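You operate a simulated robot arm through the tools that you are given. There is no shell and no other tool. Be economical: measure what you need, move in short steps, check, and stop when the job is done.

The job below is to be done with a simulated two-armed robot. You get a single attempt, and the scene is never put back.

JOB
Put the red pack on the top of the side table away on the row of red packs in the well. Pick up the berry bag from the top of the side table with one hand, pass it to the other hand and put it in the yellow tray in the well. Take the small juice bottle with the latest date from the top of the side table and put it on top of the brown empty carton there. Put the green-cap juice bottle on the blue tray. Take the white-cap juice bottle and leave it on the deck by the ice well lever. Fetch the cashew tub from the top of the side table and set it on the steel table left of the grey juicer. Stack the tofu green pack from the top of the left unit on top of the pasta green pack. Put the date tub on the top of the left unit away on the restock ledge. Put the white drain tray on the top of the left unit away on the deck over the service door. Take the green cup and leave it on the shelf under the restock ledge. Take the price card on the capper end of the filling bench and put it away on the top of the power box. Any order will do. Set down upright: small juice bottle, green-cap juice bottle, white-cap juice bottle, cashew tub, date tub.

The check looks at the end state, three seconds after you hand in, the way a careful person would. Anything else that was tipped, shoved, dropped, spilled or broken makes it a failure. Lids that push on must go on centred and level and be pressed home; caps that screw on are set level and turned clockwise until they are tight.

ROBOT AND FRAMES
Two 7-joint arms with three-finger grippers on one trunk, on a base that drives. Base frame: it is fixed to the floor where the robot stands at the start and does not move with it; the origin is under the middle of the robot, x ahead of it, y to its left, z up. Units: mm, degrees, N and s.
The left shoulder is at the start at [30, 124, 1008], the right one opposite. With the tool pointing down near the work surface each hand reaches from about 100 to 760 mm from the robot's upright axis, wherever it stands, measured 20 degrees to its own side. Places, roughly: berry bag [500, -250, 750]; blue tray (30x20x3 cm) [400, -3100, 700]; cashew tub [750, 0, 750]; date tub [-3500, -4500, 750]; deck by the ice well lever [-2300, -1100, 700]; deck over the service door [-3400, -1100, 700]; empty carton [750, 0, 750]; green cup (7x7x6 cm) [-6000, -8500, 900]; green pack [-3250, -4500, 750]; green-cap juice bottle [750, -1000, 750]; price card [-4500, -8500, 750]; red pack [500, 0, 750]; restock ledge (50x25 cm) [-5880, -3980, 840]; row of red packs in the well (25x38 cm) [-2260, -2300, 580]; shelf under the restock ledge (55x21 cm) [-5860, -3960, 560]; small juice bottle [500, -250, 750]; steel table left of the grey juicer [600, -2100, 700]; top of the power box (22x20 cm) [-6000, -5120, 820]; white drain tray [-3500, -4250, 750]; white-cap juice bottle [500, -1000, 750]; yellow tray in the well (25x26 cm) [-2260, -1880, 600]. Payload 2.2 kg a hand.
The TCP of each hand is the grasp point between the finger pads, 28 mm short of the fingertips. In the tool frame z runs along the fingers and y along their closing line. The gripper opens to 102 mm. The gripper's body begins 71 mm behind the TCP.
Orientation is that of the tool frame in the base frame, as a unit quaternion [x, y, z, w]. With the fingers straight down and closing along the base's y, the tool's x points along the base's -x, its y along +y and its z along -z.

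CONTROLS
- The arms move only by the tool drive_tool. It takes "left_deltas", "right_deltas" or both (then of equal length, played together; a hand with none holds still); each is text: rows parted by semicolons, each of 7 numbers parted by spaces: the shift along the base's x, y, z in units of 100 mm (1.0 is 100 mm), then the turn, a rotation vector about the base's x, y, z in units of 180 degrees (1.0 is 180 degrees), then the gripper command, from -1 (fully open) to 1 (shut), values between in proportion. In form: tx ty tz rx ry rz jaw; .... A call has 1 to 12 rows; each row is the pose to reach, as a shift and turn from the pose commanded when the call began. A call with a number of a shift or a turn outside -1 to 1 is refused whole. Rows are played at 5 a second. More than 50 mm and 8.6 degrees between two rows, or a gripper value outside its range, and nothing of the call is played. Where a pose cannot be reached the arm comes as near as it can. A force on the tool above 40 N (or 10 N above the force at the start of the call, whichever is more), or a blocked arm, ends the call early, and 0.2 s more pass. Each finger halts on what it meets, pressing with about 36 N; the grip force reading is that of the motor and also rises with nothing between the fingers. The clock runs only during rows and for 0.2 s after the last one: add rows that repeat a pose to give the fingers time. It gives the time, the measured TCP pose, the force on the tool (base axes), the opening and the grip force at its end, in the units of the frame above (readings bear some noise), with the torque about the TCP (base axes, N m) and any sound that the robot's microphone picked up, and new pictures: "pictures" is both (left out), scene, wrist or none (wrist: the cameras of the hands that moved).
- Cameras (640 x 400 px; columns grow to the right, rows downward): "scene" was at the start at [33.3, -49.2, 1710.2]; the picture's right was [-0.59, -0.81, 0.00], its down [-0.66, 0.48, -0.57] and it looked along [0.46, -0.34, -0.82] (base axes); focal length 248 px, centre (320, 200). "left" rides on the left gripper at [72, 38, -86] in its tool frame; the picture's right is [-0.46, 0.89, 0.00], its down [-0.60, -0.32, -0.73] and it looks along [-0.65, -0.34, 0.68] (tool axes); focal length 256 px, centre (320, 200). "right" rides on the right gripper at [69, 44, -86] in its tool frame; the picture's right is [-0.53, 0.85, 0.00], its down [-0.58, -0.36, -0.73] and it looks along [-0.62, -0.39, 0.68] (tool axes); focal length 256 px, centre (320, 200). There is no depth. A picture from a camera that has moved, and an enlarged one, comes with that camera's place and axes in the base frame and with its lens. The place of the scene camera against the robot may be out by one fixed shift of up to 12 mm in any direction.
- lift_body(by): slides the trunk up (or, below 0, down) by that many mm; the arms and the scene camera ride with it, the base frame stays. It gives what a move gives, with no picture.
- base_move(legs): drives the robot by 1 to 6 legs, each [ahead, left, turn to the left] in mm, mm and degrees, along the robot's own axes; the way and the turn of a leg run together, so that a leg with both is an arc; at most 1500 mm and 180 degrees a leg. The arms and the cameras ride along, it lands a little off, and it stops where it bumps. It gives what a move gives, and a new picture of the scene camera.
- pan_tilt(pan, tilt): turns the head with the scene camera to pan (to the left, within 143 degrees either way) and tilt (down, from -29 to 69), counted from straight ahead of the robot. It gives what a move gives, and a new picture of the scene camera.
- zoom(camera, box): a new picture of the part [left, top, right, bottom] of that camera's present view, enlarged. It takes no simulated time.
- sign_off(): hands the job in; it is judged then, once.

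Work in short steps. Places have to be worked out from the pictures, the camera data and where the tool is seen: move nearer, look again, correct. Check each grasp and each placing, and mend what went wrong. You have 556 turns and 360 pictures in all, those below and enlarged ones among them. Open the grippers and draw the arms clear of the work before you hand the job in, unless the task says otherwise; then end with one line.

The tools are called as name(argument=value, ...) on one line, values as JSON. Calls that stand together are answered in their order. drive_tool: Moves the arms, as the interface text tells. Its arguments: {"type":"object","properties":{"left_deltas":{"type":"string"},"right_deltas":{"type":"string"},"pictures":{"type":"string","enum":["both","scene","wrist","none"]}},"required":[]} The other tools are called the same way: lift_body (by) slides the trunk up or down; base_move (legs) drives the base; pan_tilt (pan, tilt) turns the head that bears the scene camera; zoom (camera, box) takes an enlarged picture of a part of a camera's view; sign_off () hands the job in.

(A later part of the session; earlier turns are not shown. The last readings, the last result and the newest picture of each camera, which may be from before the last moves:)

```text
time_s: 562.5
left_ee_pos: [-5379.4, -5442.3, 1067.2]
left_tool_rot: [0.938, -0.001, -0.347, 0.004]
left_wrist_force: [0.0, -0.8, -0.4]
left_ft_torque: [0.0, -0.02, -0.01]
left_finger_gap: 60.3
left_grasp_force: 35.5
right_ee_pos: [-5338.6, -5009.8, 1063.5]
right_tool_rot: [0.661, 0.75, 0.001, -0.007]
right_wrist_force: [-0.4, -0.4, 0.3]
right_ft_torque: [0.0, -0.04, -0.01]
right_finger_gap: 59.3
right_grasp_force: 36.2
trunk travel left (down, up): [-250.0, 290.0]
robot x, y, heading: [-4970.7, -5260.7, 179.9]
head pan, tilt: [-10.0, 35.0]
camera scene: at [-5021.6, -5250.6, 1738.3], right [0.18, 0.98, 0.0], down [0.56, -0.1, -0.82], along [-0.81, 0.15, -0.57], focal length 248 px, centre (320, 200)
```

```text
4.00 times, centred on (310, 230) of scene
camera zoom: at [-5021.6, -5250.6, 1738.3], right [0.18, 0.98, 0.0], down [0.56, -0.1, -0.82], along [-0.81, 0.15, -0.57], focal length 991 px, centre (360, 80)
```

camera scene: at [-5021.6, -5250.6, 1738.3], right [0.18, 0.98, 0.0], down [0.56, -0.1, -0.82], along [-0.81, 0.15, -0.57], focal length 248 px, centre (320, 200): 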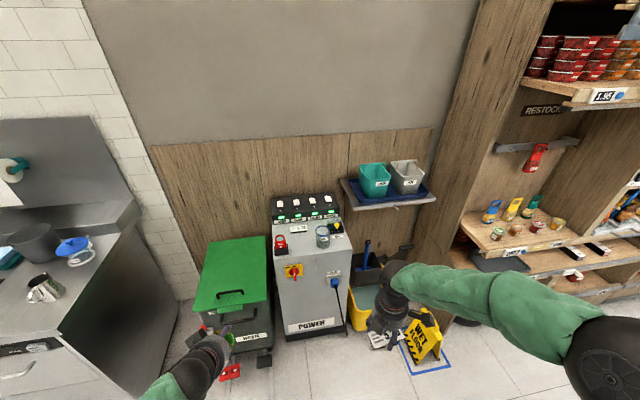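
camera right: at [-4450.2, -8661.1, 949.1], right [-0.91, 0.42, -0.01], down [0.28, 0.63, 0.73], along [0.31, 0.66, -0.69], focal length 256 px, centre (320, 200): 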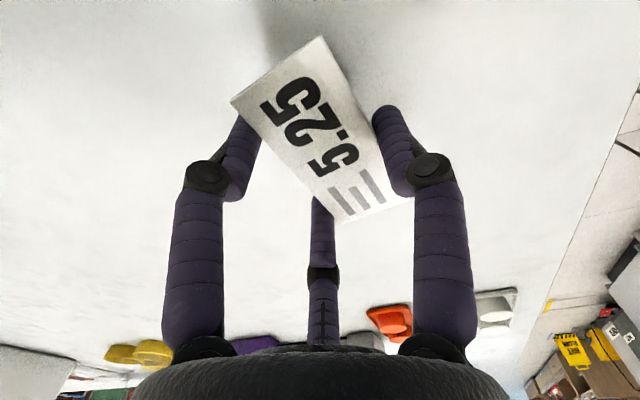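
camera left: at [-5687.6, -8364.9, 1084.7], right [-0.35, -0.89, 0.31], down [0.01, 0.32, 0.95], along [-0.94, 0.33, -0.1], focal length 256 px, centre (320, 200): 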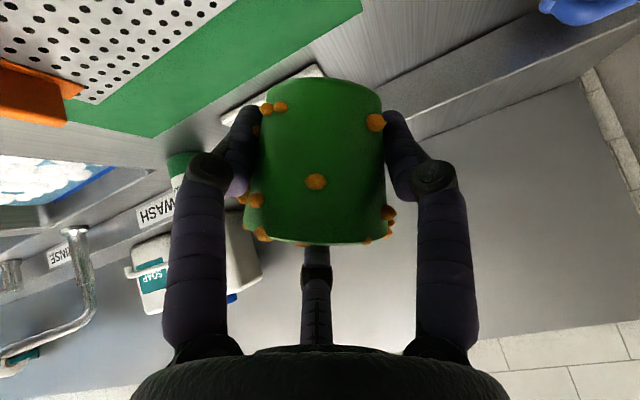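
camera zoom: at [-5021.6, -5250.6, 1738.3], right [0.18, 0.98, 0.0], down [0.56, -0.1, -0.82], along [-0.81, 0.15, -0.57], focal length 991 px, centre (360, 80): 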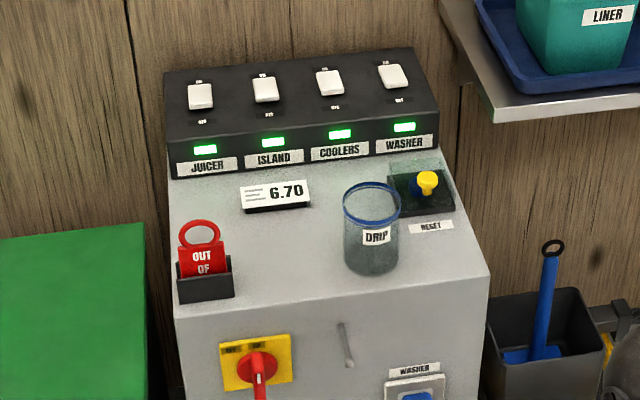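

Power box top (z≈820): free spot between "OUT OF" sign and DRIP cup, centre ≈(-5985,-5172). Drive ahead 340.

base_move(legs=[[340, 0, 0]])

drive_tool(right_deltas="-0.3 -0.3 0 0 0 0 0.9; -0.6 -0.6 0 0 0 0 0.9; -0.9 -0.9 0 0 0 0 0.9; -1 -1 0 0 0 0 0.9", pictures="none")

drive_tool(right_deltas="-0.4 -0.2 0 0 0 0 0.9; -0.8 -0.4 0 0 0 0 0.9; -1 -0.6 -0.2 0 0 0 0.9; -1 -0.6 -0.5 0 0 0 0.9; -1 -0.6 -0.5 0 0 0 0.9", pictures="both")

```text
time_s: 564.7
left_ee_pos: [-5723.9, -5438.1, 1066.7]
left_tool_rot: [0.938, -0.002, -0.346, 0.003]
left_wrist_force: [-0.6, -0.3, -1.1]
left_ft_torque: [-0.01, -0.03, 0.01]
left_finger_gap: 60.0
left_grasp_force: 36.4
right_ee_pos: [-5679.7, -5005.1, 1063.8]
right_tool_rot: [0.662, 0.75, 0.001, -0.005]
right_wrist_force: [0.4, 0.1, -0.1]
right_ft_torque: [0.04, -0.05, -0.02]
right_finger_gap: 59.7
right_grasp_force: 35.9
trunk travel left (down, up): [-250.0, 290.0]
robot x, y, heading: [-5310.1, -5257.2, 179.5]
head pan, tilt: [-10.0, 35.0]
camera scene: at [-5363.9, -5247.3, 1738.3], right [0.18, 0.98, 0.0], down [0.56, -0.11, -0.82], along [-0.8, 0.15, -0.57], focal length 248 px, centre (320, 200)
```

scene: 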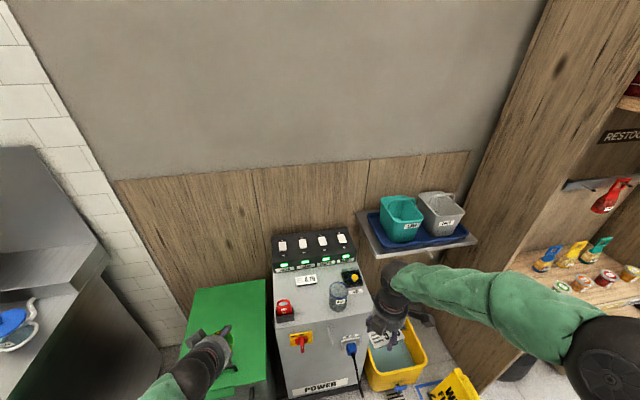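

```text
time_s: 565.7
left_ee_pos: [-5721.0, -5438.6, 1066.4]
left_tool_rot: [0.938, -0.002, -0.347, 0.003]
left_wrist_force: [-0.1, 0.2, -0.9]
left_ft_torque: [-0.02, 0.0, 0.02]
left_finger_gap: 60.2
left_grasp_force: 36.0
right_ee_pos: [-5780.1, -5104.8, 1066.1]
right_tool_rot: [0.661, 0.75, 0.0, -0.006]
right_wrist_force: [0.9, -0.9, -0.6]
right_ft_torque: [-0.04, 0.03, 0.02]
right_finger_gap: 59.6
right_grasp_force: 36.5
trunk travel left (down, up): [-250.0, 290.0]
robot x, y, heading: [-5310.5, -5257.2, 179.6]
head pan, tilt: [-10.0, 35.0]
```

```text
time_s: 566.9
left_ee_pos: [-5721.7, -5439.3, 1067.8]
left_tool_rot: [0.938, -0.003, -0.347, 0.003]
left_wrist_force: [1.1, 0.0, -0.9]
left_ft_torque: [0.02, 0.0, 0.01]
left_finger_gap: 59.9
left_grasp_force: 36.1
right_ee_pos: [-5880.0, -5165.8, 1015.1]
right_tool_rot: [0.662, 0.749, 0.0, -0.006]
right_wrist_force: [0.3, -0.2, -0.6]
right_ft_torque: [0.02, 0.04, 0.03]
right_finger_gap: 59.5
right_grasp_force: 36.4
trunk travel left (down, up): [-250.0, 290.0]
robot x, y, heading: [-5309.3, -5258.4, 179.4]
head pan, tilt: [-10.0, 35.0]
camera scene: at [-5362.6, -5247.9, 1738.4], right [0.18, 0.98, 0.0], down [0.56, -0.1, -0.82], along [-0.81, 0.15, -0.57], focal length 248 px, centre (320, 200)
camera right: at [-5844.0, -5093.5, 1101.5], right [0.9, -0.43, -0.01], down [-0.28, -0.62, 0.73], along [-0.32, -0.65, -0.69], focal length 256 px, centre (320, 200)
```

scene: 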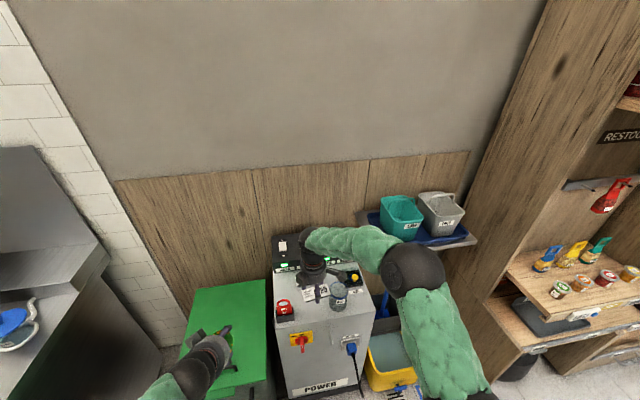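
right: 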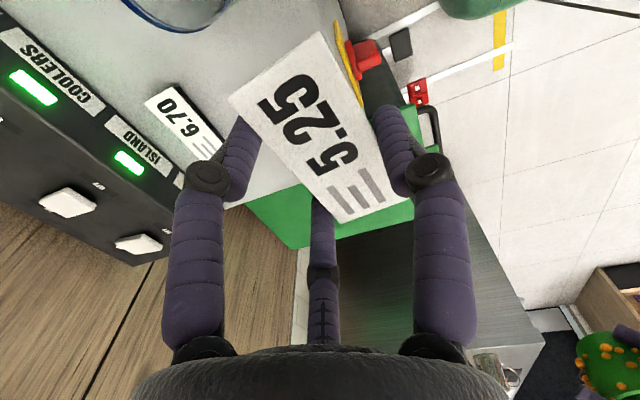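

Move to (-5990,-5173) and descend to 900, then view.

drive_tool(right_deltas="-0.45 -0.03 0 0 0 0 0.9; -0.9 -0.06 0 0 0 0 0.9; -1 -0.07 -0.3 0 0 0 0.9; -1 -0.07 -0.7 0 0 0 0.9; -1 -0.07 -1 0 0 0 0.9", pictures="none")

drive_tool(right_deltas="-0.1 0 -0.1 0 0 0 0.9; -0.1 0 -0.1 0 0 0 0.9", pictures="both")

zoom(camera="scene", box=[250, 220, 390, 340])

```text
time_s: 568.1
left_ee_pos: [-5723.0, -5437.9, 1066.5]
left_tool_rot: [0.938, -0.002, -0.347, 0.003]
left_wrist_force: [0.1, 1.2, 0.3]
left_ft_torque: [-0.01, 0.01, 0.02]
left_finger_gap: 59.9
left_grasp_force: 36.2
right_ee_pos: [-5979.0, -5173.1, 913.4]
right_tool_rot: [0.662, 0.749, 0.001, -0.006]
right_wrist_force: [-0.3, 0.1, 0.1]
right_ft_torque: [0.02, 0.01, 0.0]
right_finger_gap: 59.8
right_grasp_force: 36.8
trunk travel left (down, up): [-250.0, 290.0]
robot x, y, heading: [-5310.0, -5259.2, 179.4]
head pan, tilt: [-10.0, 35.0]
```

```text
time_s: 568.7
left_ee_pos: [-5721.4, -5438.2, 1066.5]
left_tool_rot: [0.938, -0.003, -0.347, 0.002]
left_wrist_force: [0.7, -0.5, -1.0]
left_ft_torque: [-0.01, 0.02, 0.01]
left_finger_gap: 59.9
left_grasp_force: 35.7
right_ee_pos: [-5989.8, -5173.3, 904.3]
right_tool_rot: [0.662, 0.75, 0.001, -0.007]
right_wrist_force: [0.3, -0.5, -0.4]
right_ft_torque: [-0.01, 0.01, 0.0]
right_finger_gap: 59.4
right_grasp_force: 36.2
trunk travel left (down, up): [-250.0, 290.0]
robot x, y, heading: [-5312.4, -5257.5, 179.4]
head pan, tilt: [-10.0, 35.0]
camera scene: at [-5361.8, -5247.4, 1738.4], right [0.18, 0.98, 0.0], down [0.56, -0.11, -0.82], along [-0.81, 0.15, -0.57], focal length 248 px, centre (320, 200)
camera right: at [-5954.0, -5101.2, 989.6], right [0.9, -0.43, -0.01], down [-0.28, -0.62, 0.73], along [-0.32, -0.66, -0.69], focal length 256 px, centre (320, 200)
```

scene: 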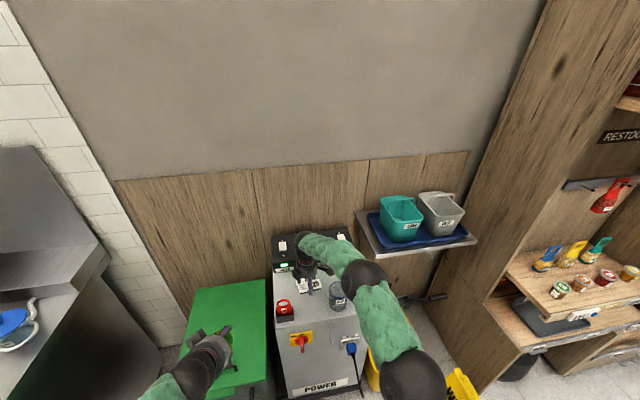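
right: 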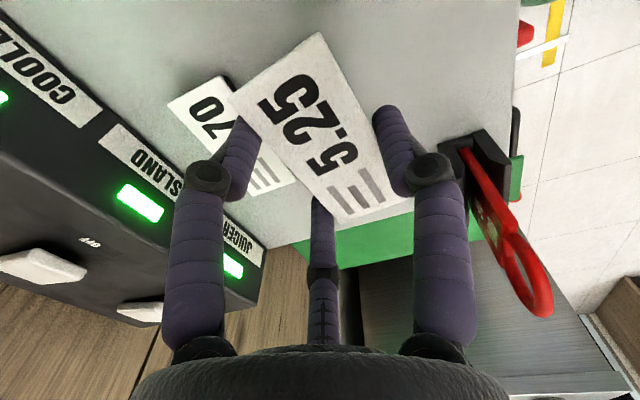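

```text
3.33 times, centred on (320, 280) of scene
camera zoom: at [-5361.8, -5247.4, 1738.4], right [0.18, 0.98, 0.0], down [0.56, -0.11, -0.82], along [-0.81, 0.15, -0.57], focal length 826 px, centre (320, -67)
```

zoom: 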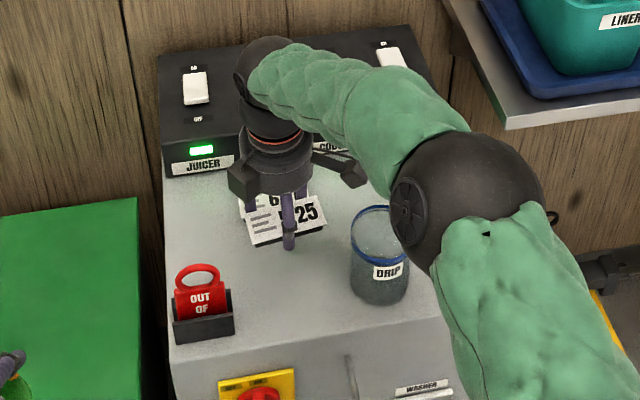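

The 6.70 card's near edge is at x≈-6032; shift +15 mm toward me and descend gently.

drive_tool(right_deltas="0.15 0.02 0 0 0 0 0.9; 0.15 0.02 -0.2 0 0 0 0.9; 0.15 0.02 -0.35 0 0 0 0.9; 0.15 0.02 -0.39 0 0 0 0.9; 0.15 0.02 -0.43 0 0 0 0.9; 0.15 0.02 -0.46 0 0 0 0.9; 0.15 0.02 -0.49 0 0 0 0.9; 0.15 0.02 -0.52 0 0 0 0.9; 0.15 0.02 -0.55 0 0 0 0.9; 0.15 0.02 -0.58 0 0 0 0.9", pictures="wrist")

```text
time_s: 570.9
left_ee_pos: [-5723.2, -5437.9, 1066.1]
left_tool_rot: [0.938, -0.002, -0.347, 0.002]
left_wrist_force: [1.0, -0.7, -0.7]
left_ft_torque: [0.0, 0.02, -0.01]
left_finger_gap: 60.2
left_grasp_force: 35.5
right_ee_pos: [-5974.4, -5170.5, 846.2]
right_tool_rot: [0.662, 0.75, 0.001, -0.006]
right_wrist_force: [0.7, -0.6, 1.5]
right_ft_torque: [-0.01, -0.12, 0.01]
right_finger_gap: 59.5
right_grasp_force: 36.3
trunk travel left (down, up): [-250.0, 290.0]
robot x, y, heading: [-5312.7, -5255.2, 179.5]
head pan, tilt: [-10.0, 35.0]
camera right: at [-5938.4, -5098.3, 932.4], right [0.9, -0.43, -0.01], down [-0.28, -0.62, 0.73], along [-0.32, -0.66, -0.69], focal length 256 px, centre (320, 200)
```

right: 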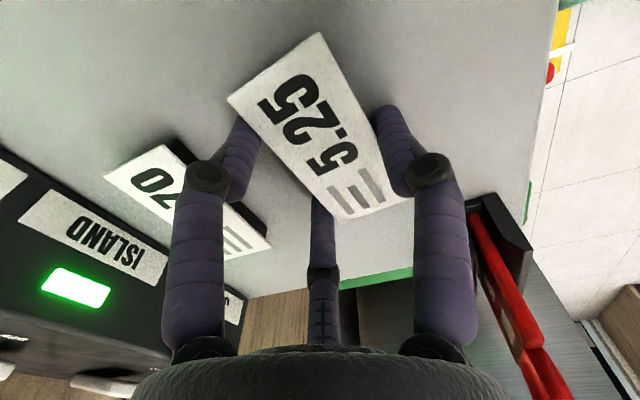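

Barely contacting; continue 2 mm steps.

drive_tool(right_deltas="0 0 -0.02 0 0 0 0.9; 0 0 -0.04 0 0 0 0.9; 0 0 -0.06 0 0 0 0.9; 0 0 -0.08 0 0 0 0.9", pictures="none")

```text
time_s: 571.8
left_ee_pos: [-5722.1, -5438.1, 1065.9]
left_tool_rot: [0.938, -0.002, -0.347, 0.003]
left_wrist_force: [-0.5, -0.6, -1.6]
left_ft_torque: [0.01, -0.02, -0.01]
left_finger_gap: 59.9
left_grasp_force: 35.9
right_ee_pos: [-5977.5, -5170.4, 846.6]
right_tool_rot: [0.663, 0.749, -0.003, -0.009]
right_wrist_force: [6.3, 0.0, 15.6]
right_ft_torque: [0.05, -0.84, -0.11]
right_finger_gap: 59.7
right_grasp_force: 36.1
trunk travel left (down, up): [-250.0, 290.0]
robot x, y, heading: [-5308.5, -5259.2, 179.5]
head pan, tilt: [-10.0, 35.0]
stopped in row 4 (right hand): the force on the tool passed its limit at 42 N (the readings are from after the stop); the commanded pose is now the measured one
```

Thumb touches the top. Open gently and lift.

drive_tool(right_deltas="0 0 0.01 0 0 0 0.6; 0 0 0.01 0 0 0 0.2; 0 0 0.01 0 0 0 -0.1; 0 0 0.01 0 0 0 -0.4; 0 0 0.01 0 0 0 -0.5; 0 0 0.3 0 0 0 -0.5; 0 0 0.7 0 0 0 -0.5; 0 0 1 0 0 0 -0.5", pictures="both")

zoom(camera="scene", box=[250, 220, 390, 340])

```text
time_s: 573.6
left_ee_pos: [-5720.9, -5438.1, 1068.1]
left_tool_rot: [0.938, -0.002, -0.347, 0.003]
left_wrist_force: [-0.1, 0.4, -1.1]
left_ft_torque: [0.04, -0.01, -0.01]
left_finger_gap: 60.4
left_grasp_force: 35.8
right_ee_pos: [-5973.8, -5171.0, 942.6]
right_tool_rot: [0.663, 0.749, -0.002, -0.008]
right_wrist_force: [-0.1, -0.2, -0.5]
right_ft_torque: [0.02, 0.01, -0.02]
right_finger_gap: 76.5
right_grasp_force: 0.0
trunk travel left (down, up): [-250.0, 290.0]
robot x, y, heading: [-5309.9, -5253.0, 179.3]
head pan, tilt: [-10.0, 35.0]
camera scene: at [-5361.8, -5247.5, 1738.4], right [0.18, 0.98, 0.0], down [0.56, -0.11, -0.82], along [-0.81, 0.15, -0.57], focal length 248 px, centre (320, 200)
camera right: at [-5937.9, -5097.9, 1029.8], right [0.9, -0.43, -0.02], down [-0.28, -0.62, 0.73], along [-0.32, -0.65, -0.68], focal length 256 px, centre (320, 200)
```

scene: 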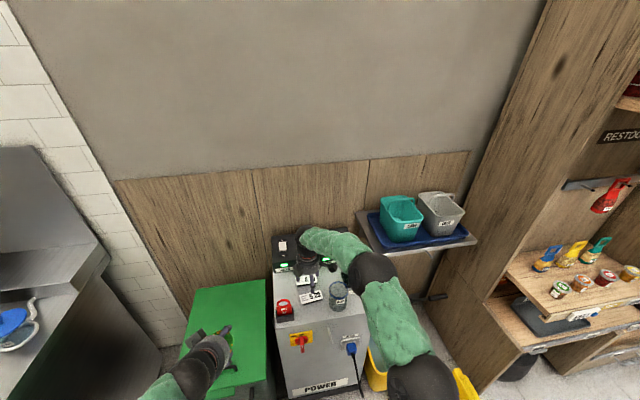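
right: 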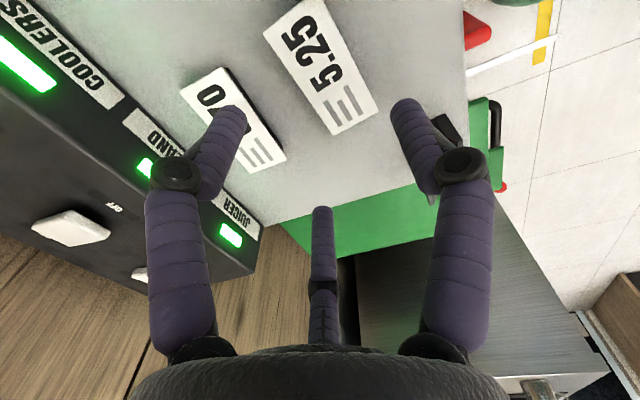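

```text
3.33 times, centred on (320, 280) of scene
camera zoom: at [-5361.8, -5247.5, 1738.4], right [0.18, 0.98, 0.0], down [0.56, -0.11, -0.82], along [-0.81, 0.15, -0.57], focal length 826 px, centre (320, -67)
```

zoom: 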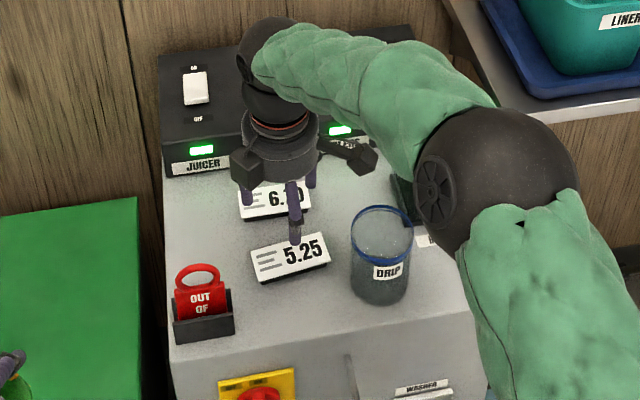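

Card is placed neatly. Retract the right hand.

drive_tool(right_deltas="0 0 0.45 0 0 0 -0.5; 0 0 0.9 0 0 0 -0.5; 0.4 0 1 0 0 0 -0.5; 0.8 0 1 0 0 0 -0.5; 1 0 1 0 0 0 -0.5", pictures="none")

drive_tool(right_deltas="0.1 0.05 0 0 0 -0.045 -1; 0.25 0.1 0 0 0 -0.09 -1; 0.4 0.15 0 0 0 -0.135 -1; 0.55 0.2 0 0 0 -0.18 -1; 0.7 0.3 0 0 0 -0.225 -1; 0.85 0.4 0 0 0 -0.27 -1; 1 0.4 0 0 0 -0.315 -1; 1 0.5 0 0 0 -0.36 -1; 1 0.6 0 0 0 -0.405 -1; 1 0.7 0 0 0 -0.45 -1; 1 0.8 0 0 0 -0.495 -1; 1 0.9 0 0 0 -0.538 -1", pictures="none")

base_move(legs=[[-350, 0, 0.6], [0, -1450, 0]])

pan_tilt(pan=12, tilt=40)

```text
time_s: 574.8
left_ee_pos: [-5721.7, -5438.3, 1067.1]
left_tool_rot: [0.938, -0.003, -0.347, 0.003]
left_wrist_force: [-0.2, 0.0, -0.2]
left_ft_torque: [0.02, 0.0, 0.02]
left_finger_gap: 60.0
left_grasp_force: 36.1
right_ee_pos: [-5877.5, -5170.1, 1043.6]
right_tool_rot: [0.663, 0.748, -0.001, -0.008]
right_wrist_force: [-0.2, -1.0, -0.4]
right_ft_torque: [-0.01, 0.01, 0.04]
right_finger_gap: 76.6
right_grasp_force: 0.0
trunk travel left (down, up): [-250.0, 290.0]
robot x, y, heading: [-5309.7, -5256.5, 179.7]
head pan, tilt: [-10.0, 35.0]
```

```text
time_s: 577.4
left_ee_pos: [-5722.1, -5437.4, 1067.5]
left_tool_rot: [0.938, -0.002, -0.348, 0.003]
left_wrist_force: [-0.1, -0.5, -1.7]
left_ft_torque: [-0.02, 0.01, 0.0]
left_finger_gap: 59.8
left_grasp_force: 36.1
right_ee_pos: [-5776.5, -5080.6, 1043.6]
right_tool_rot: [1.0, 0.001, 0.005, -0.006]
right_wrist_force: [0.7, 0.5, 0.2]
right_ft_torque: [0.0, 0.0, 0.0]
right_finger_gap: 102.2
right_grasp_force: 0.1
trunk travel left (down, up): [-250.0, 290.0]
robot x, y, heading: [-5310.3, -5257.5, 179.3]
head pan, tilt: [-10.0, 35.0]
```

```text
time_s: 586.5
left_ee_pos: [-5368.6, -3995.5, 1066.4]
left_tool_rot: [0.938, 0.005, -0.347, 0.005]
left_wrist_force: [-1.1, 0.4, -0.9]
left_ft_torque: [-0.01, 0.04, 0.01]
left_finger_gap: 59.9
left_grasp_force: 35.6
right_ee_pos: [-5428.8, -3638.1, 1044.4]
right_tool_rot: [1.0, 0.01, 0.005, -0.006]
right_wrist_force: [-0.3, -0.7, -0.5]
right_ft_torque: [-0.02, 0.02, 0.02]
right_finger_gap: 101.8
right_grasp_force: 0.0
trunk travel left (down, up): [-250.0, 290.0]
robot x, y, heading: [-4959.7, -3806.2, -179.5]
head pan, tilt: [-10.0, 35.0]
camera scene: at [-5012.4, -3799.0, 1738.3], right [0.17, 0.99, 0.0], down [0.57, -0.1, -0.82], along [-0.81, 0.14, -0.57], focal length 248 px, centre (320, 200)
```

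scene: 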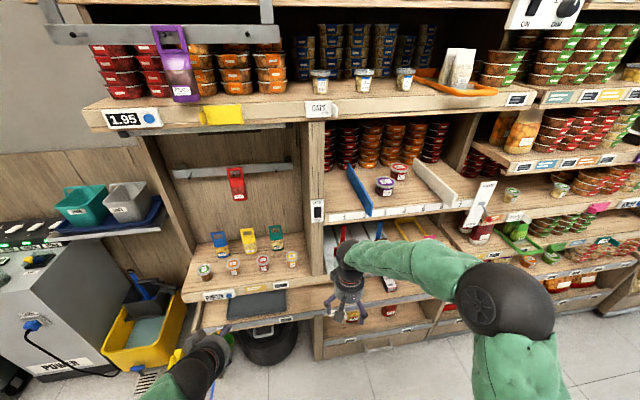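

```text
time_s: 587.4
left_ee_pos: [-5368.5, -3996.7, 1067.0]
left_tool_rot: [0.938, 0.005, -0.347, 0.005]
left_wrist_force: [0.1, -0.5, -1.0]
left_ft_torque: [-0.02, -0.01, 0.02]
left_finger_gap: 60.0
left_grasp_force: 35.8
right_ee_pos: [-5428.1, -3638.5, 1043.9]
right_tool_rot: [1.0, 0.01, 0.005, -0.006]
right_wrist_force: [0.4, 0.4, -0.7]
right_ft_torque: [-0.02, -0.02, 0.04]
right_finger_gap: 102.0
right_grasp_force: 0.1
trunk travel left (down, up): [-250.0, 290.0]
robot x, y, heading: [-4957.2, -3807.6, -179.4]
head pan, tilt: [12.0, 40.0]
camera scene: at [-5008.6, -3832.2, 1730.8], right [-0.21, 0.98, 0.0], down [0.63, 0.14, -0.77], along [-0.75, -0.16, -0.64], focal length 248 px, centre (320, 200)
```

scene: 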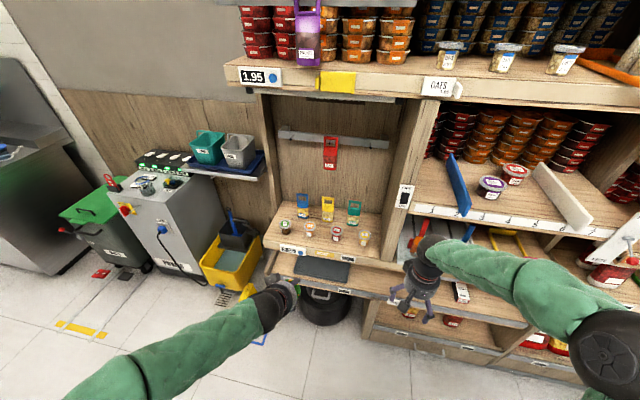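

zoom(camera="scene", box=[250, 190, 450, 330])

```text
2.86 times, centred on (350, 260) of scene
camera zoom: at [-5008.6, -3832.2, 1730.8], right [-0.21, 0.98, 0.0], down [0.63, 0.14, -0.77], along [-0.75, -0.16, -0.64], focal length 708 px, centre (234, 29)
```

zoom: 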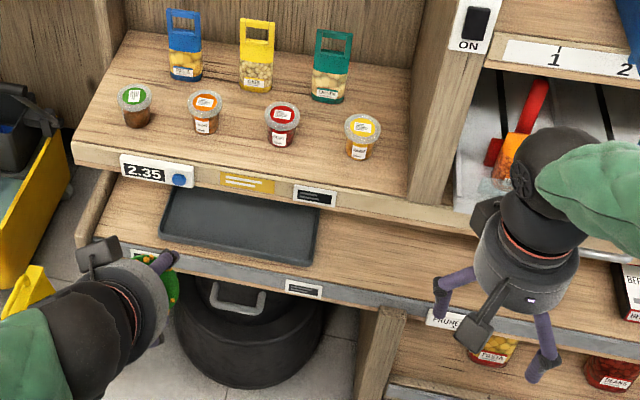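

Shelf/ledge fronts at x≈-5695; free spot on the lower shelf right of the RETURNS tray, ≈(-5780,-3745). Retract right hand, lower trunk and position the base.

drive_tool(right_deltas="0.4 0.1 0 0 0 0 -1; 0.8 0.2 0 0 0 0 -1; 1 0.2 0 0 0 0 -1", pictures="none")

drive_tool(right_deltas="0.4 0 0 0 0 0 -1; 0.8 0 0 0 0 0 -1; 1 0 0 0 0 0 -1", pictures="none")

base_move(legs=[[0, -210, -0.5], [210, 0, 0]])

lift_body(by=-150)

pan_tilt(pan=15, tilt=45)

```text
time_s: 588.2
left_ee_pos: [-5368.4, -3995.7, 1066.9]
left_tool_rot: [0.938, 0.006, -0.347, 0.005]
left_wrist_force: [-0.8, 0.4, -0.3]
left_ft_torque: [0.0, 0.05, 0.02]
left_finger_gap: 60.4
left_grasp_force: 36.0
right_ee_pos: [-5330.0, -3619.4, 1042.8]
right_tool_rot: [1.0, 0.011, 0.006, -0.007]
right_wrist_force: [-0.1, -0.2, -0.6]
right_ft_torque: [0.0, -0.01, -0.01]
right_finger_gap: 102.2
right_grasp_force: 0.0
trunk travel left (down, up): [-250.0, 290.0]
robot x, y, heading: [-4960.1, -3805.3, -179.7]
head pan, tilt: [12.0, 40.0]
```

```text
time_s: 589.0
left_ee_pos: [-5367.3, -3996.1, 1068.0]
left_tool_rot: [0.938, 0.005, -0.347, 0.006]
left_wrist_force: [-0.4, -0.2, -0.6]
left_ft_torque: [0.01, 0.01, 0.0]
left_finger_gap: 60.1
left_grasp_force: 36.1
right_ee_pos: [-5229.1, -3617.8, 1043.6]
right_tool_rot: [1.0, 0.01, 0.005, -0.006]
right_wrist_force: [0.8, 0.2, -0.8]
right_ft_torque: [0.01, 0.0, 0.02]
right_finger_gap: 102.1
right_grasp_force: 0.0
trunk travel left (down, up): [-250.0, 290.0]
robot x, y, heading: [-4960.1, -3809.0, -179.5]
head pan, tilt: [12.0, 40.0]
```

```text
time_s: 591.9
left_ee_pos: [-5585.1, -3780.8, 1066.3]
left_tool_rot: [0.938, 0.001, -0.347, 0.004]
left_wrist_force: [-1.4, -0.8, 0.3]
left_ft_torque: [0.02, -0.01, 0.01]
left_finger_gap: 60.2
left_grasp_force: 36.2
right_ee_pos: [-5443.9, -3403.8, 1044.3]
right_tool_rot: [1.0, 0.006, 0.006, -0.006]
right_wrist_force: [-0.9, -0.2, 0.3]
right_ft_torque: [-0.05, 0.01, -0.04]
right_finger_gap: 101.9
right_grasp_force: 0.0
trunk travel left (down, up): [-250.0, 290.0]
robot x, y, heading: [-5175.7, -3594.8, 179.8]
head pan, tilt: [12.0, 40.0]
camera scene: at [-5223.7, -3619.7, 1730.7], right [-0.21, 0.98, 0.0], down [0.63, 0.13, -0.77], along [-0.75, -0.16, -0.64], focal length 248 px, centre (320, 200)
```

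scene: 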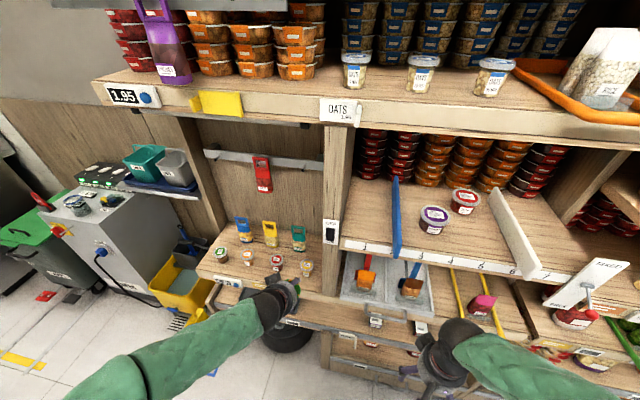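

```text
time_s: 593.6
left_ee_pos: [-5582.8, -3780.9, 917.5]
left_tool_rot: [0.938, 0.002, -0.347, 0.005]
left_wrist_force: [0.5, 0.3, 0.2]
left_ft_torque: [-0.01, 0.01, 0.03]
left_finger_gap: 60.2
left_grasp_force: 36.5
right_ee_pos: [-5442.1, -3404.3, 894.6]
right_tool_rot: [1.0, 0.005, 0.005, -0.007]
right_wrist_force: [0.0, 0.9, 0.6]
right_ft_torque: [0.0, 0.0, 0.0]
right_finger_gap: 101.7
right_grasp_force: 0.1
trunk travel left (down, up): [-100.0, 440.0]
robot x, y, heading: [-5169.5, -3595.2, 179.8]
head pan, tilt: [12.0, 40.0]
```

```text
time_s: 594.3
left_ee_pos: [-5583.7, -3780.4, 915.4]
left_tool_rot: [0.938, 0.002, -0.348, 0.005]
left_wrist_force: [0.1, -0.2, 0.2]
left_ft_torque: [-0.04, -0.02, 0.02]
left_finger_gap: 59.8
left_grasp_force: 35.5
right_ee_pos: [-5441.3, -3403.0, 895.0]
right_tool_rot: [1.0, 0.006, 0.006, -0.006]
right_wrist_force: [-0.4, 0.5, -0.1]
right_ft_torque: [0.02, 0.01, -0.01]
right_finger_gap: 102.0
right_grasp_force: 0.2
trunk travel left (down, up): [-100.0, 440.0]
robot x, y, heading: [-5173.5, -3596.3, 179.8]
head pan, tilt: [15.0, 45.0]
camera scene: at [-5217.3, -3623.0, 1573.6], right [-0.26, 0.97, 0.0], down [0.68, 0.18, -0.71], along [-0.68, -0.18, -0.71], focal length 248 px, centre (320, 200)
```

scene: 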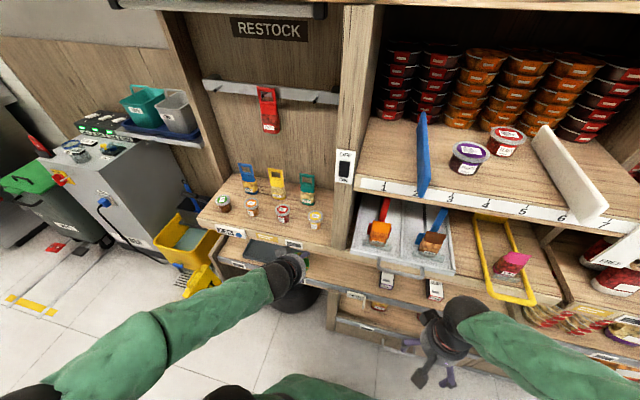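

Roll the cup level (+15° about x) and lower the hand in front of the shelf.

drive_tool(left_deltas="0.1 0.1 -0.3 0.042 0 0 0.6; 0.1 0.2 -0.7 0.083 0 0 0.6; 0.1 0.35 -1 0.083 0 0 0.6", pictures="none")

drive_tool(left_deltas="0 0 -0.4 0 0 0 0.6; 0 0 -0.8 0 0 0 0.6; 0 0 -1 0 0 0 0.6", pictures="none")

drive_tool(left_deltas="0 0 -0.3 0 0 0 0.6; 0 0 -0.5 0 0 0 0.6; 0 0 -0.5 0 0 0 0.6", pictures="both")

```text
time_s: 595.1
left_ee_pos: [-5572.1, -3745.9, 825.6]
left_tool_rot: [0.93, 0.043, -0.341, -0.129]
left_wrist_force: [-0.2, 0.7, -0.6]
left_ft_torque: [-0.02, 0.02, -0.03]
left_finger_gap: 60.3
left_grasp_force: 36.0
left hand out of reach, approached as far as the arm can: row 3
right_ee_pos: [-5442.2, -3403.8, 895.3]
right_tool_rot: [1.0, 0.006, 0.006, -0.007]
right_wrist_force: [-0.4, -0.4, -1.0]
right_ft_torque: [0.01, -0.06, -0.02]
right_finger_gap: 102.1
right_grasp_force: 0.0
trunk travel left (down, up): [-100.0, 440.0]
robot x, y, heading: [-5173.0, -3592.6, 180.0]
head pan, tilt: [15.0, 45.0]
```

```text
time_s: 595.9
left_ee_pos: [-5576.6, -3734.6, 796.5]
left_tool_rot: [0.929, 0.032, -0.334, -0.154]
left_wrist_force: [-2.0, -0.7, -0.8]
left_ft_torque: [-0.01, -0.16, -0.07]
left_finger_gap: 60.2
left_grasp_force: 36.0
left hand out of reach, approached as far as the arm can: row 1, 2, 3
right_ee_pos: [-5443.4, -3403.6, 895.0]
right_tool_rot: [1.0, 0.006, 0.007, -0.006]
right_wrist_force: [-0.4, 0.6, 0.6]
right_ft_torque: [0.0, -0.1, -0.02]
right_finger_gap: 101.9
right_grasp_force: 0.0
trunk travel left (down, up): [-100.0, 440.0]
robot x, y, heading: [-5174.4, -3594.3, 179.7]
head pan, tilt: [15.0, 45.0]
```

```text
time_s: 596.7
left_ee_pos: [-5574.3, -3734.0, 746.7]
left_tool_rot: [0.929, 0.033, -0.334, -0.153]
left_wrist_force: [-0.5, -0.5, 0.2]
left_ft_torque: [-0.01, 0.03, -0.03]
left_finger_gap: 60.1
left_grasp_force: 35.7
right_ee_pos: [-5441.2, -3402.6, 894.4]
right_tool_rot: [1.0, 0.006, 0.005, -0.006]
right_wrist_force: [-0.2, -0.1, 0.5]
right_ft_torque: [0.01, 0.03, -0.04]
right_finger_gap: 101.9
right_grasp_force: 0.1
trunk travel left (down, up): [-100.0, 440.0]
robot x, y, heading: [-5177.5, -3595.5, 180.2]
head pan, tilt: [15.0, 45.0]
camera scene: at [-5217.3, -3623.0, 1573.5], right [-0.26, 0.97, 0.0], down [0.68, 0.18, -0.71], along [-0.68, -0.18, -0.71], focal length 248 px, centre (320, 200)
camera left: at [-5467.1, -3780.0, 753.1], right [-0.4, -0.92, 0.01], down [0.01, 0.01, 1.0], along [-0.92, 0.4, 0.0], focal length 256 px, centre (320, 200)
```

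scene: 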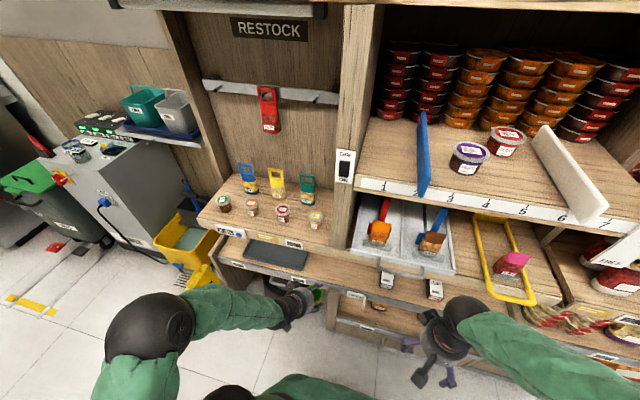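
left: 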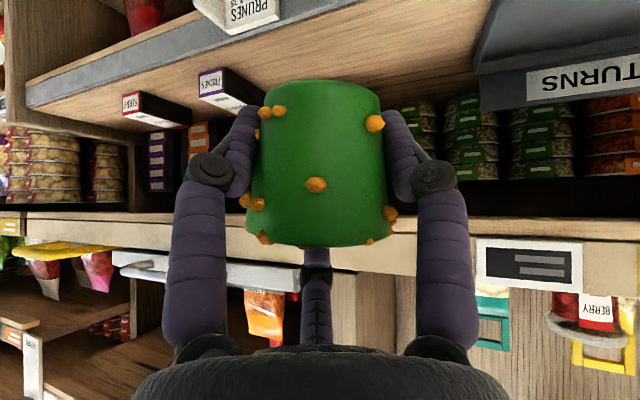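

Cup is upright in the (now level) wrist view. Lower the trunk the remaining 95 mm to bring the cup just above shelf height.

lift_body(by=-95)

zoom(camera="left", box=[0, 0, 640, 400])

```text
time_s: 598.0
left_ee_pos: [-5575.7, -3734.0, 651.7]
left_tool_rot: [0.929, 0.033, -0.335, -0.153]
left_wrist_force: [0.8, 0.0, -0.9]
left_ft_torque: [0.02, 0.02, 0.0]
left_finger_gap: 60.2
left_grasp_force: 36.2
right_ee_pos: [-5442.3, -3403.2, 799.5]
right_tool_rot: [1.0, 0.005, 0.005, -0.006]
right_wrist_force: [0.2, 0.3, 0.6]
right_ft_torque: [0.02, 0.0, -0.01]
right_finger_gap: 101.5
right_grasp_force: 0.1
trunk travel left (down, up): [-5.0, 535.0]
robot x, y, heading: [-5175.7, -3596.5, 179.6]
head pan, tilt: [15.0, 45.0]
```

```text
1.00 times, centred on (320, 200) of left (not enlarged: the box is as wide or as high as the picture)
camera zoom: at [-5467.1, -3779.9, 658.5], right [-0.4, -0.92, 0.01], down [0.01, 0.01, 1.0], along [-0.92, 0.4, 0.0], focal length 256 px, centre (320, 200)
```

zoom: 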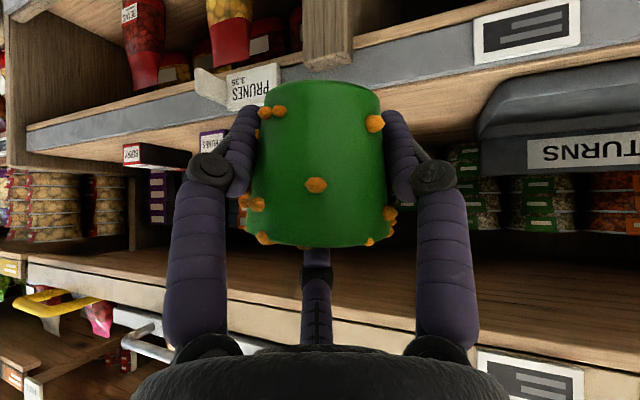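

Path under the ledge is clear. Advance 100 mm and look.

drive_tool(left_deltas="-0.25 0 0 0 0 0 0.6; -0.5 0 0 0 0 0 0.6; -0.75 -0.05 0 0 0 0 0.6; -1 -0.08 0 0 0 0 0.6; -1 -0.08 0 0 0 0 0.6", pictures="both")

```text
time_s: 599.2
left_ee_pos: [-5675.3, -3740.1, 652.2]
left_tool_rot: [0.929, 0.032, -0.334, -0.153]
left_wrist_force: [-0.3, 0.2, -0.7]
left_ft_torque: [0.02, -0.02, -0.01]
left_finger_gap: 60.1
left_grasp_force: 36.2
right_ee_pos: [-5441.9, -3403.8, 800.0]
right_tool_rot: [1.0, 0.006, 0.005, -0.006]
right_wrist_force: [-0.3, -0.1, 0.0]
right_ft_torque: [0.01, -0.01, -0.02]
right_finger_gap: 101.9
right_grasp_force: 0.1
trunk travel left (down, up): [-5.0, 535.0]
robot x, y, heading: [-5174.8, -3597.7, 180.1]
head pan, tilt: [15.0, 45.0]
camera scene: at [-5217.5, -3623.0, 1478.5], right [-0.26, 0.97, 0.0], down [0.68, 0.18, -0.71], along [-0.68, -0.18, -0.71], focal length 248 px, centre (320, 200)
camera left: at [-5568.1, -3787.3, 659.0], right [-0.4, -0.92, 0.01], down [0.01, 0.01, 1.0], along [-0.92, 0.4, 0.0], focal length 256 px, centre (320, 200)
```

scene: 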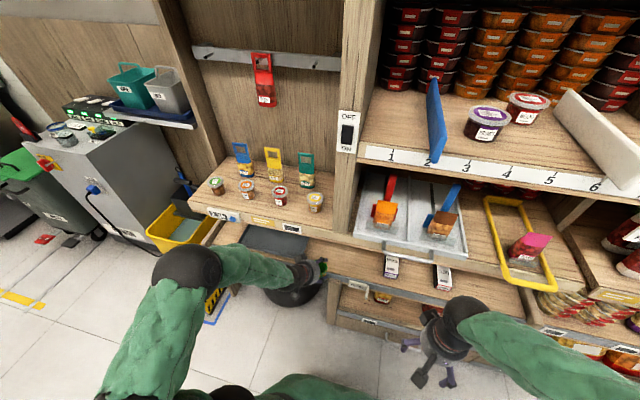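
left: 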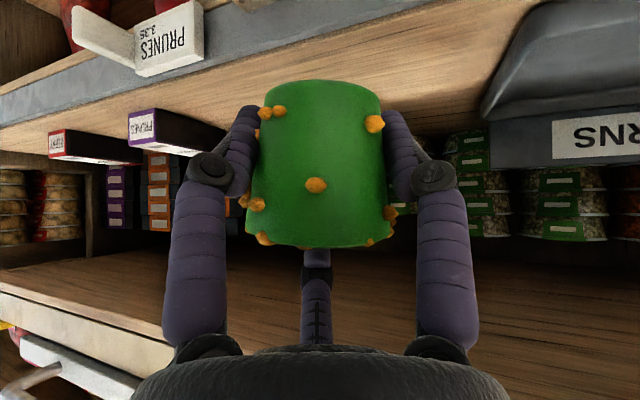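

Continue 95 mm further in.

drive_tool(left_deltas="-0.25 0 0 0 0 0 0.6; -0.5 0 0 0 0 0 0.6; -0.75 0 0 0 0 0 0.6; -0.95 0 0 0 0 0 0.6; -0.95 0 0 0 0 0 0.6", pictures="both")

```text
time_s: 600.4
left_ee_pos: [-5768.3, -3742.7, 651.9]
left_tool_rot: [0.93, 0.032, -0.333, -0.153]
left_wrist_force: [2.9, 0.6, -6.6]
left_ft_torque: [0.23, 0.64, 0.12]
left_finger_gap: 60.0
left_grasp_force: 35.7
right_ee_pos: [-5442.2, -3404.2, 799.5]
right_tool_rot: [1.0, 0.006, 0.005, -0.006]
right_wrist_force: [0.4, -0.4, -0.3]
right_ft_torque: [0.0, 0.0, 0.0]
right_finger_gap: 102.3
right_grasp_force: 0.0
trunk travel left (down, up): [-5.0, 535.0]
robot x, y, heading: [-5172.3, -3597.9, 179.8]
head pan, tilt: [15.0, 45.0]
camera scene: at [-5217.5, -3623.2, 1478.4], right [-0.26, 0.97, 0.0], down [0.68, 0.18, -0.71], along [-0.68, -0.18, -0.71], focal length 248 px, centre (320, 200)
camera left: at [-5661.5, -3789.3, 658.9], right [-0.4, -0.92, 0.01], down [0.0, 0.01, 1.0], along [-0.92, 0.4, 0.0], focal length 256 px, centre (320, 200)
```

scene: 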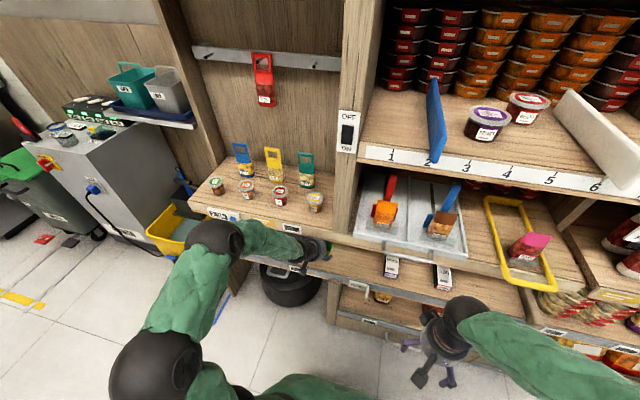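
left: 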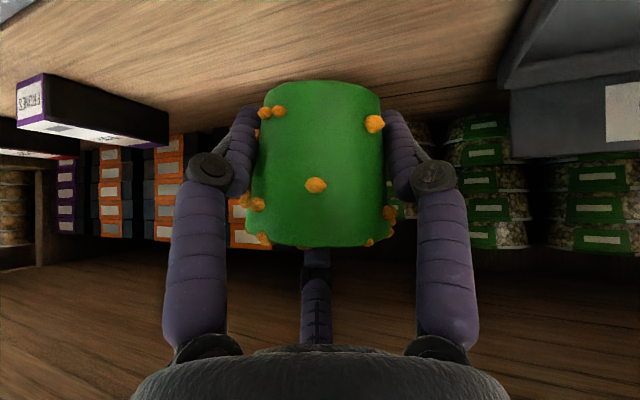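

Slight contact of the hand's top with the ledge; lower onto the shelf now in small steps.

drive_tool(left_deltas="0 0 -0.08 0 0 0 0.6; 0 0 -0.15 0 0 0 0.6; 0 0 -0.2 0 0 0 0.6; 0 0 -0.23 0 0 0 0.6; 0 0 -0.26 0 0 0 0.6; 0 0 -0.29 0 0 0 0.6; 0 0 -0.32 0 0 0 0.6; 0 0 -0.35 0 0 0 0.6; 0 0 -0.38 0 0 0 0.6; 0 0 -0.41 0 0 0 0.6", pictures="wrist")

```text
time_s: 602.6
left_ee_pos: [-5770.4, -3740.2, 609.9]
left_tool_rot: [0.929, 0.033, -0.335, -0.152]
left_wrist_force: [0.0, -0.4, -0.5]
left_ft_torque: [-0.01, 0.01, 0.05]
left_finger_gap: 59.9
left_grasp_force: 36.4
right_ee_pos: [-5441.1, -3404.0, 799.4]
right_tool_rot: [1.0, 0.005, 0.005, -0.006]
right_wrist_force: [0.8, 0.0, -0.2]
right_ft_torque: [-0.02, -0.03, -0.01]
right_finger_gap: 102.1
right_grasp_force: 0.0
trunk travel left (down, up): [-5.0, 535.0]
robot x, y, heading: [-5172.6, -3597.1, 179.6]
head pan, tilt: [15.0, 45.0]
camera left: at [-5663.0, -3787.5, 617.5], right [-0.4, -0.92, 0.01], down [0.01, 0.01, 1.0], along [-0.92, 0.4, 0.0], focal length 256 px, centre (320, 200)
```

left: 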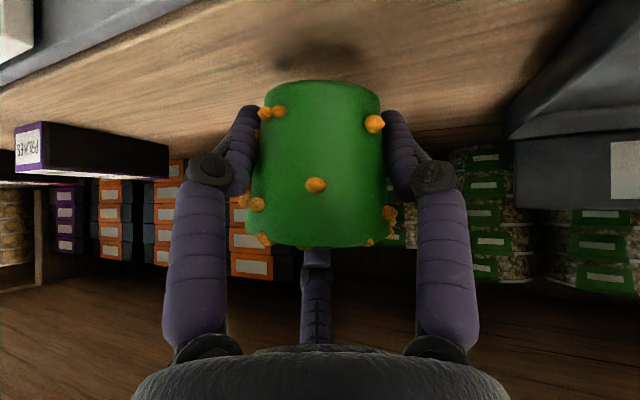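

Still free; go 15 mm deeper and continue lowering.

drive_tool(left_deltas="-0.08 0 -0.03 0 0 0 0.6; -0.15 0 -0.06 0 0 0 0.6; -0.15 0 -0.09 0 0 0 0.6; -0.15 0 -0.12 0 0 0 0.6; -0.15 0 -0.15 0 0 0 0.6; -0.15 0 -0.18 0 0 0 0.6; -0.15 0 -0.21 0 0 0 0.6; -0.15 0 -0.24 0 0 0 0.6; -0.15 0 -0.27 0 0 0 0.6", pictures="wrist")

```text
time_s: 604.6
left_ee_pos: [-5787.7, -3741.9, 588.2]
left_tool_rot: [0.927, 0.032, -0.341, -0.152]
left_wrist_force: [7.7, 1.4, 30.4]
left_ft_torque: [0.34, 0.0, -0.04]
left_finger_gap: 60.2
left_grasp_force: 36.4
right_ee_pos: [-5440.9, -3402.5, 801.1]
right_tool_rot: [1.0, 0.005, 0.005, -0.006]
right_wrist_force: [0.3, 0.1, -0.1]
right_ft_torque: [-0.02, 0.0, -0.01]
right_finger_gap: 102.0
right_grasp_force: 0.0
trunk travel left (down, up): [-5.0, 535.0]
robot x, y, heading: [-5171.7, -3595.5, 179.8]
head pan, tilt: [15.0, 45.0]
camera left: at [-5679.6, -3788.1, 594.4], right [-0.4, -0.92, 0.02], down [0.02, 0.01, 1.0], along [-0.92, 0.4, 0.01], focal length 256 px, centre (320, 200)
```

left: 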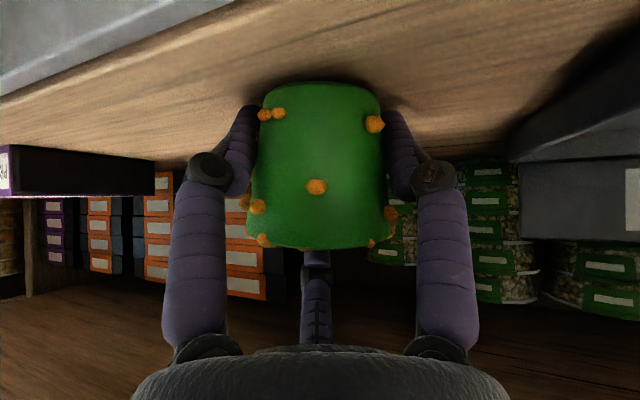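

Cup sits on the shelf. Ease up, open, then withdraw along the tool axis.

drive_tool(left_deltas="0 0 0.04 0 0 0 0.6; 0 0 0.04 0 0 0 0.2; 0 0 0.04 0 0 0 -0.3; 0 0 0.04 0 0 0 -0.8; 0 0 0.04 0 0 0 -0.8; 0.06 0 0.12 0 0 0 -0.8; 0.13 0 0.2 0 0 0 -0.8; 0.26 0 0.36 0 0 0 -0.8; 0.45 0 0.5 0 0 0 -0.8; 0.7 0 0.65 0 0 0 -0.8; 1 0 0.75 0 0 0 -0.8", pictures="both")

```text
time_s: 607.0
left_ee_pos: [-5684.1, -3738.5, 659.6]
left_tool_rot: [0.93, 0.032, -0.334, -0.153]
left_wrist_force: [-0.2, 0.1, 0.3]
left_ft_torque: [0.01, -0.01, 0.01]
left_finger_gap: 92.1
left_grasp_force: 0.1
right_ee_pos: [-5442.0, -3403.2, 799.4]
right_tool_rot: [1.0, 0.005, 0.005, -0.006]
right_wrist_force: [-0.3, -0.1, -0.4]
right_ft_torque: [0.01, 0.04, 0.02]
right_finger_gap: 102.1
right_grasp_force: 0.1
trunk travel left (down, up): [-5.0, 535.0]
robot x, y, heading: [-5174.3, -3597.8, 179.9]
head pan, tilt: [15.0, 45.0]
camera scene: at [-5217.1, -3623.0, 1478.5], right [-0.26, 0.97, 0.0], down [0.68, 0.18, -0.71], along [-0.68, -0.18, -0.71], focal length 248 px, centre (320, 200)
camera left: at [-5576.5, -3786.2, 666.3], right [-0.4, -0.92, 0.01], down [0.01, 0.01, 1.0], along [-0.92, 0.4, 0.0], focal length 256 px, centre (320, 200)
```

scene: 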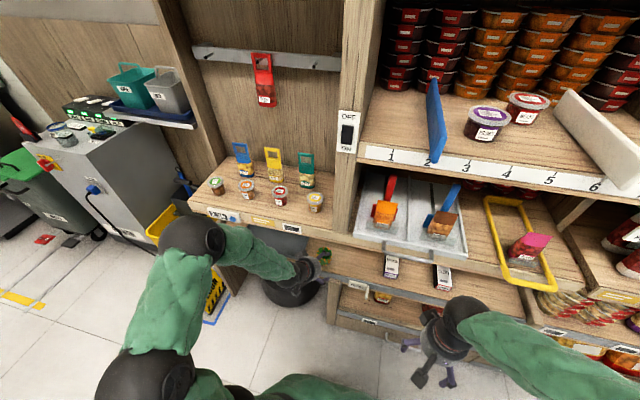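
left: 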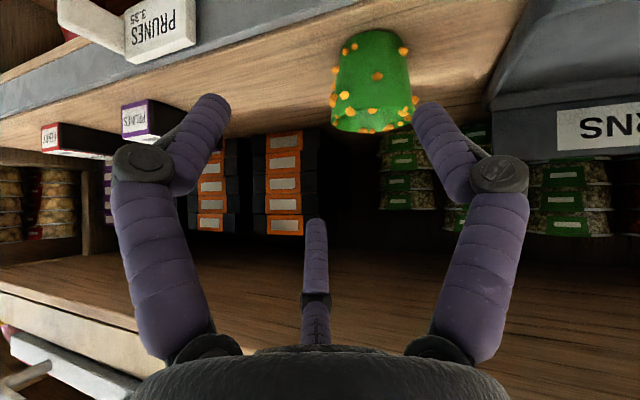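

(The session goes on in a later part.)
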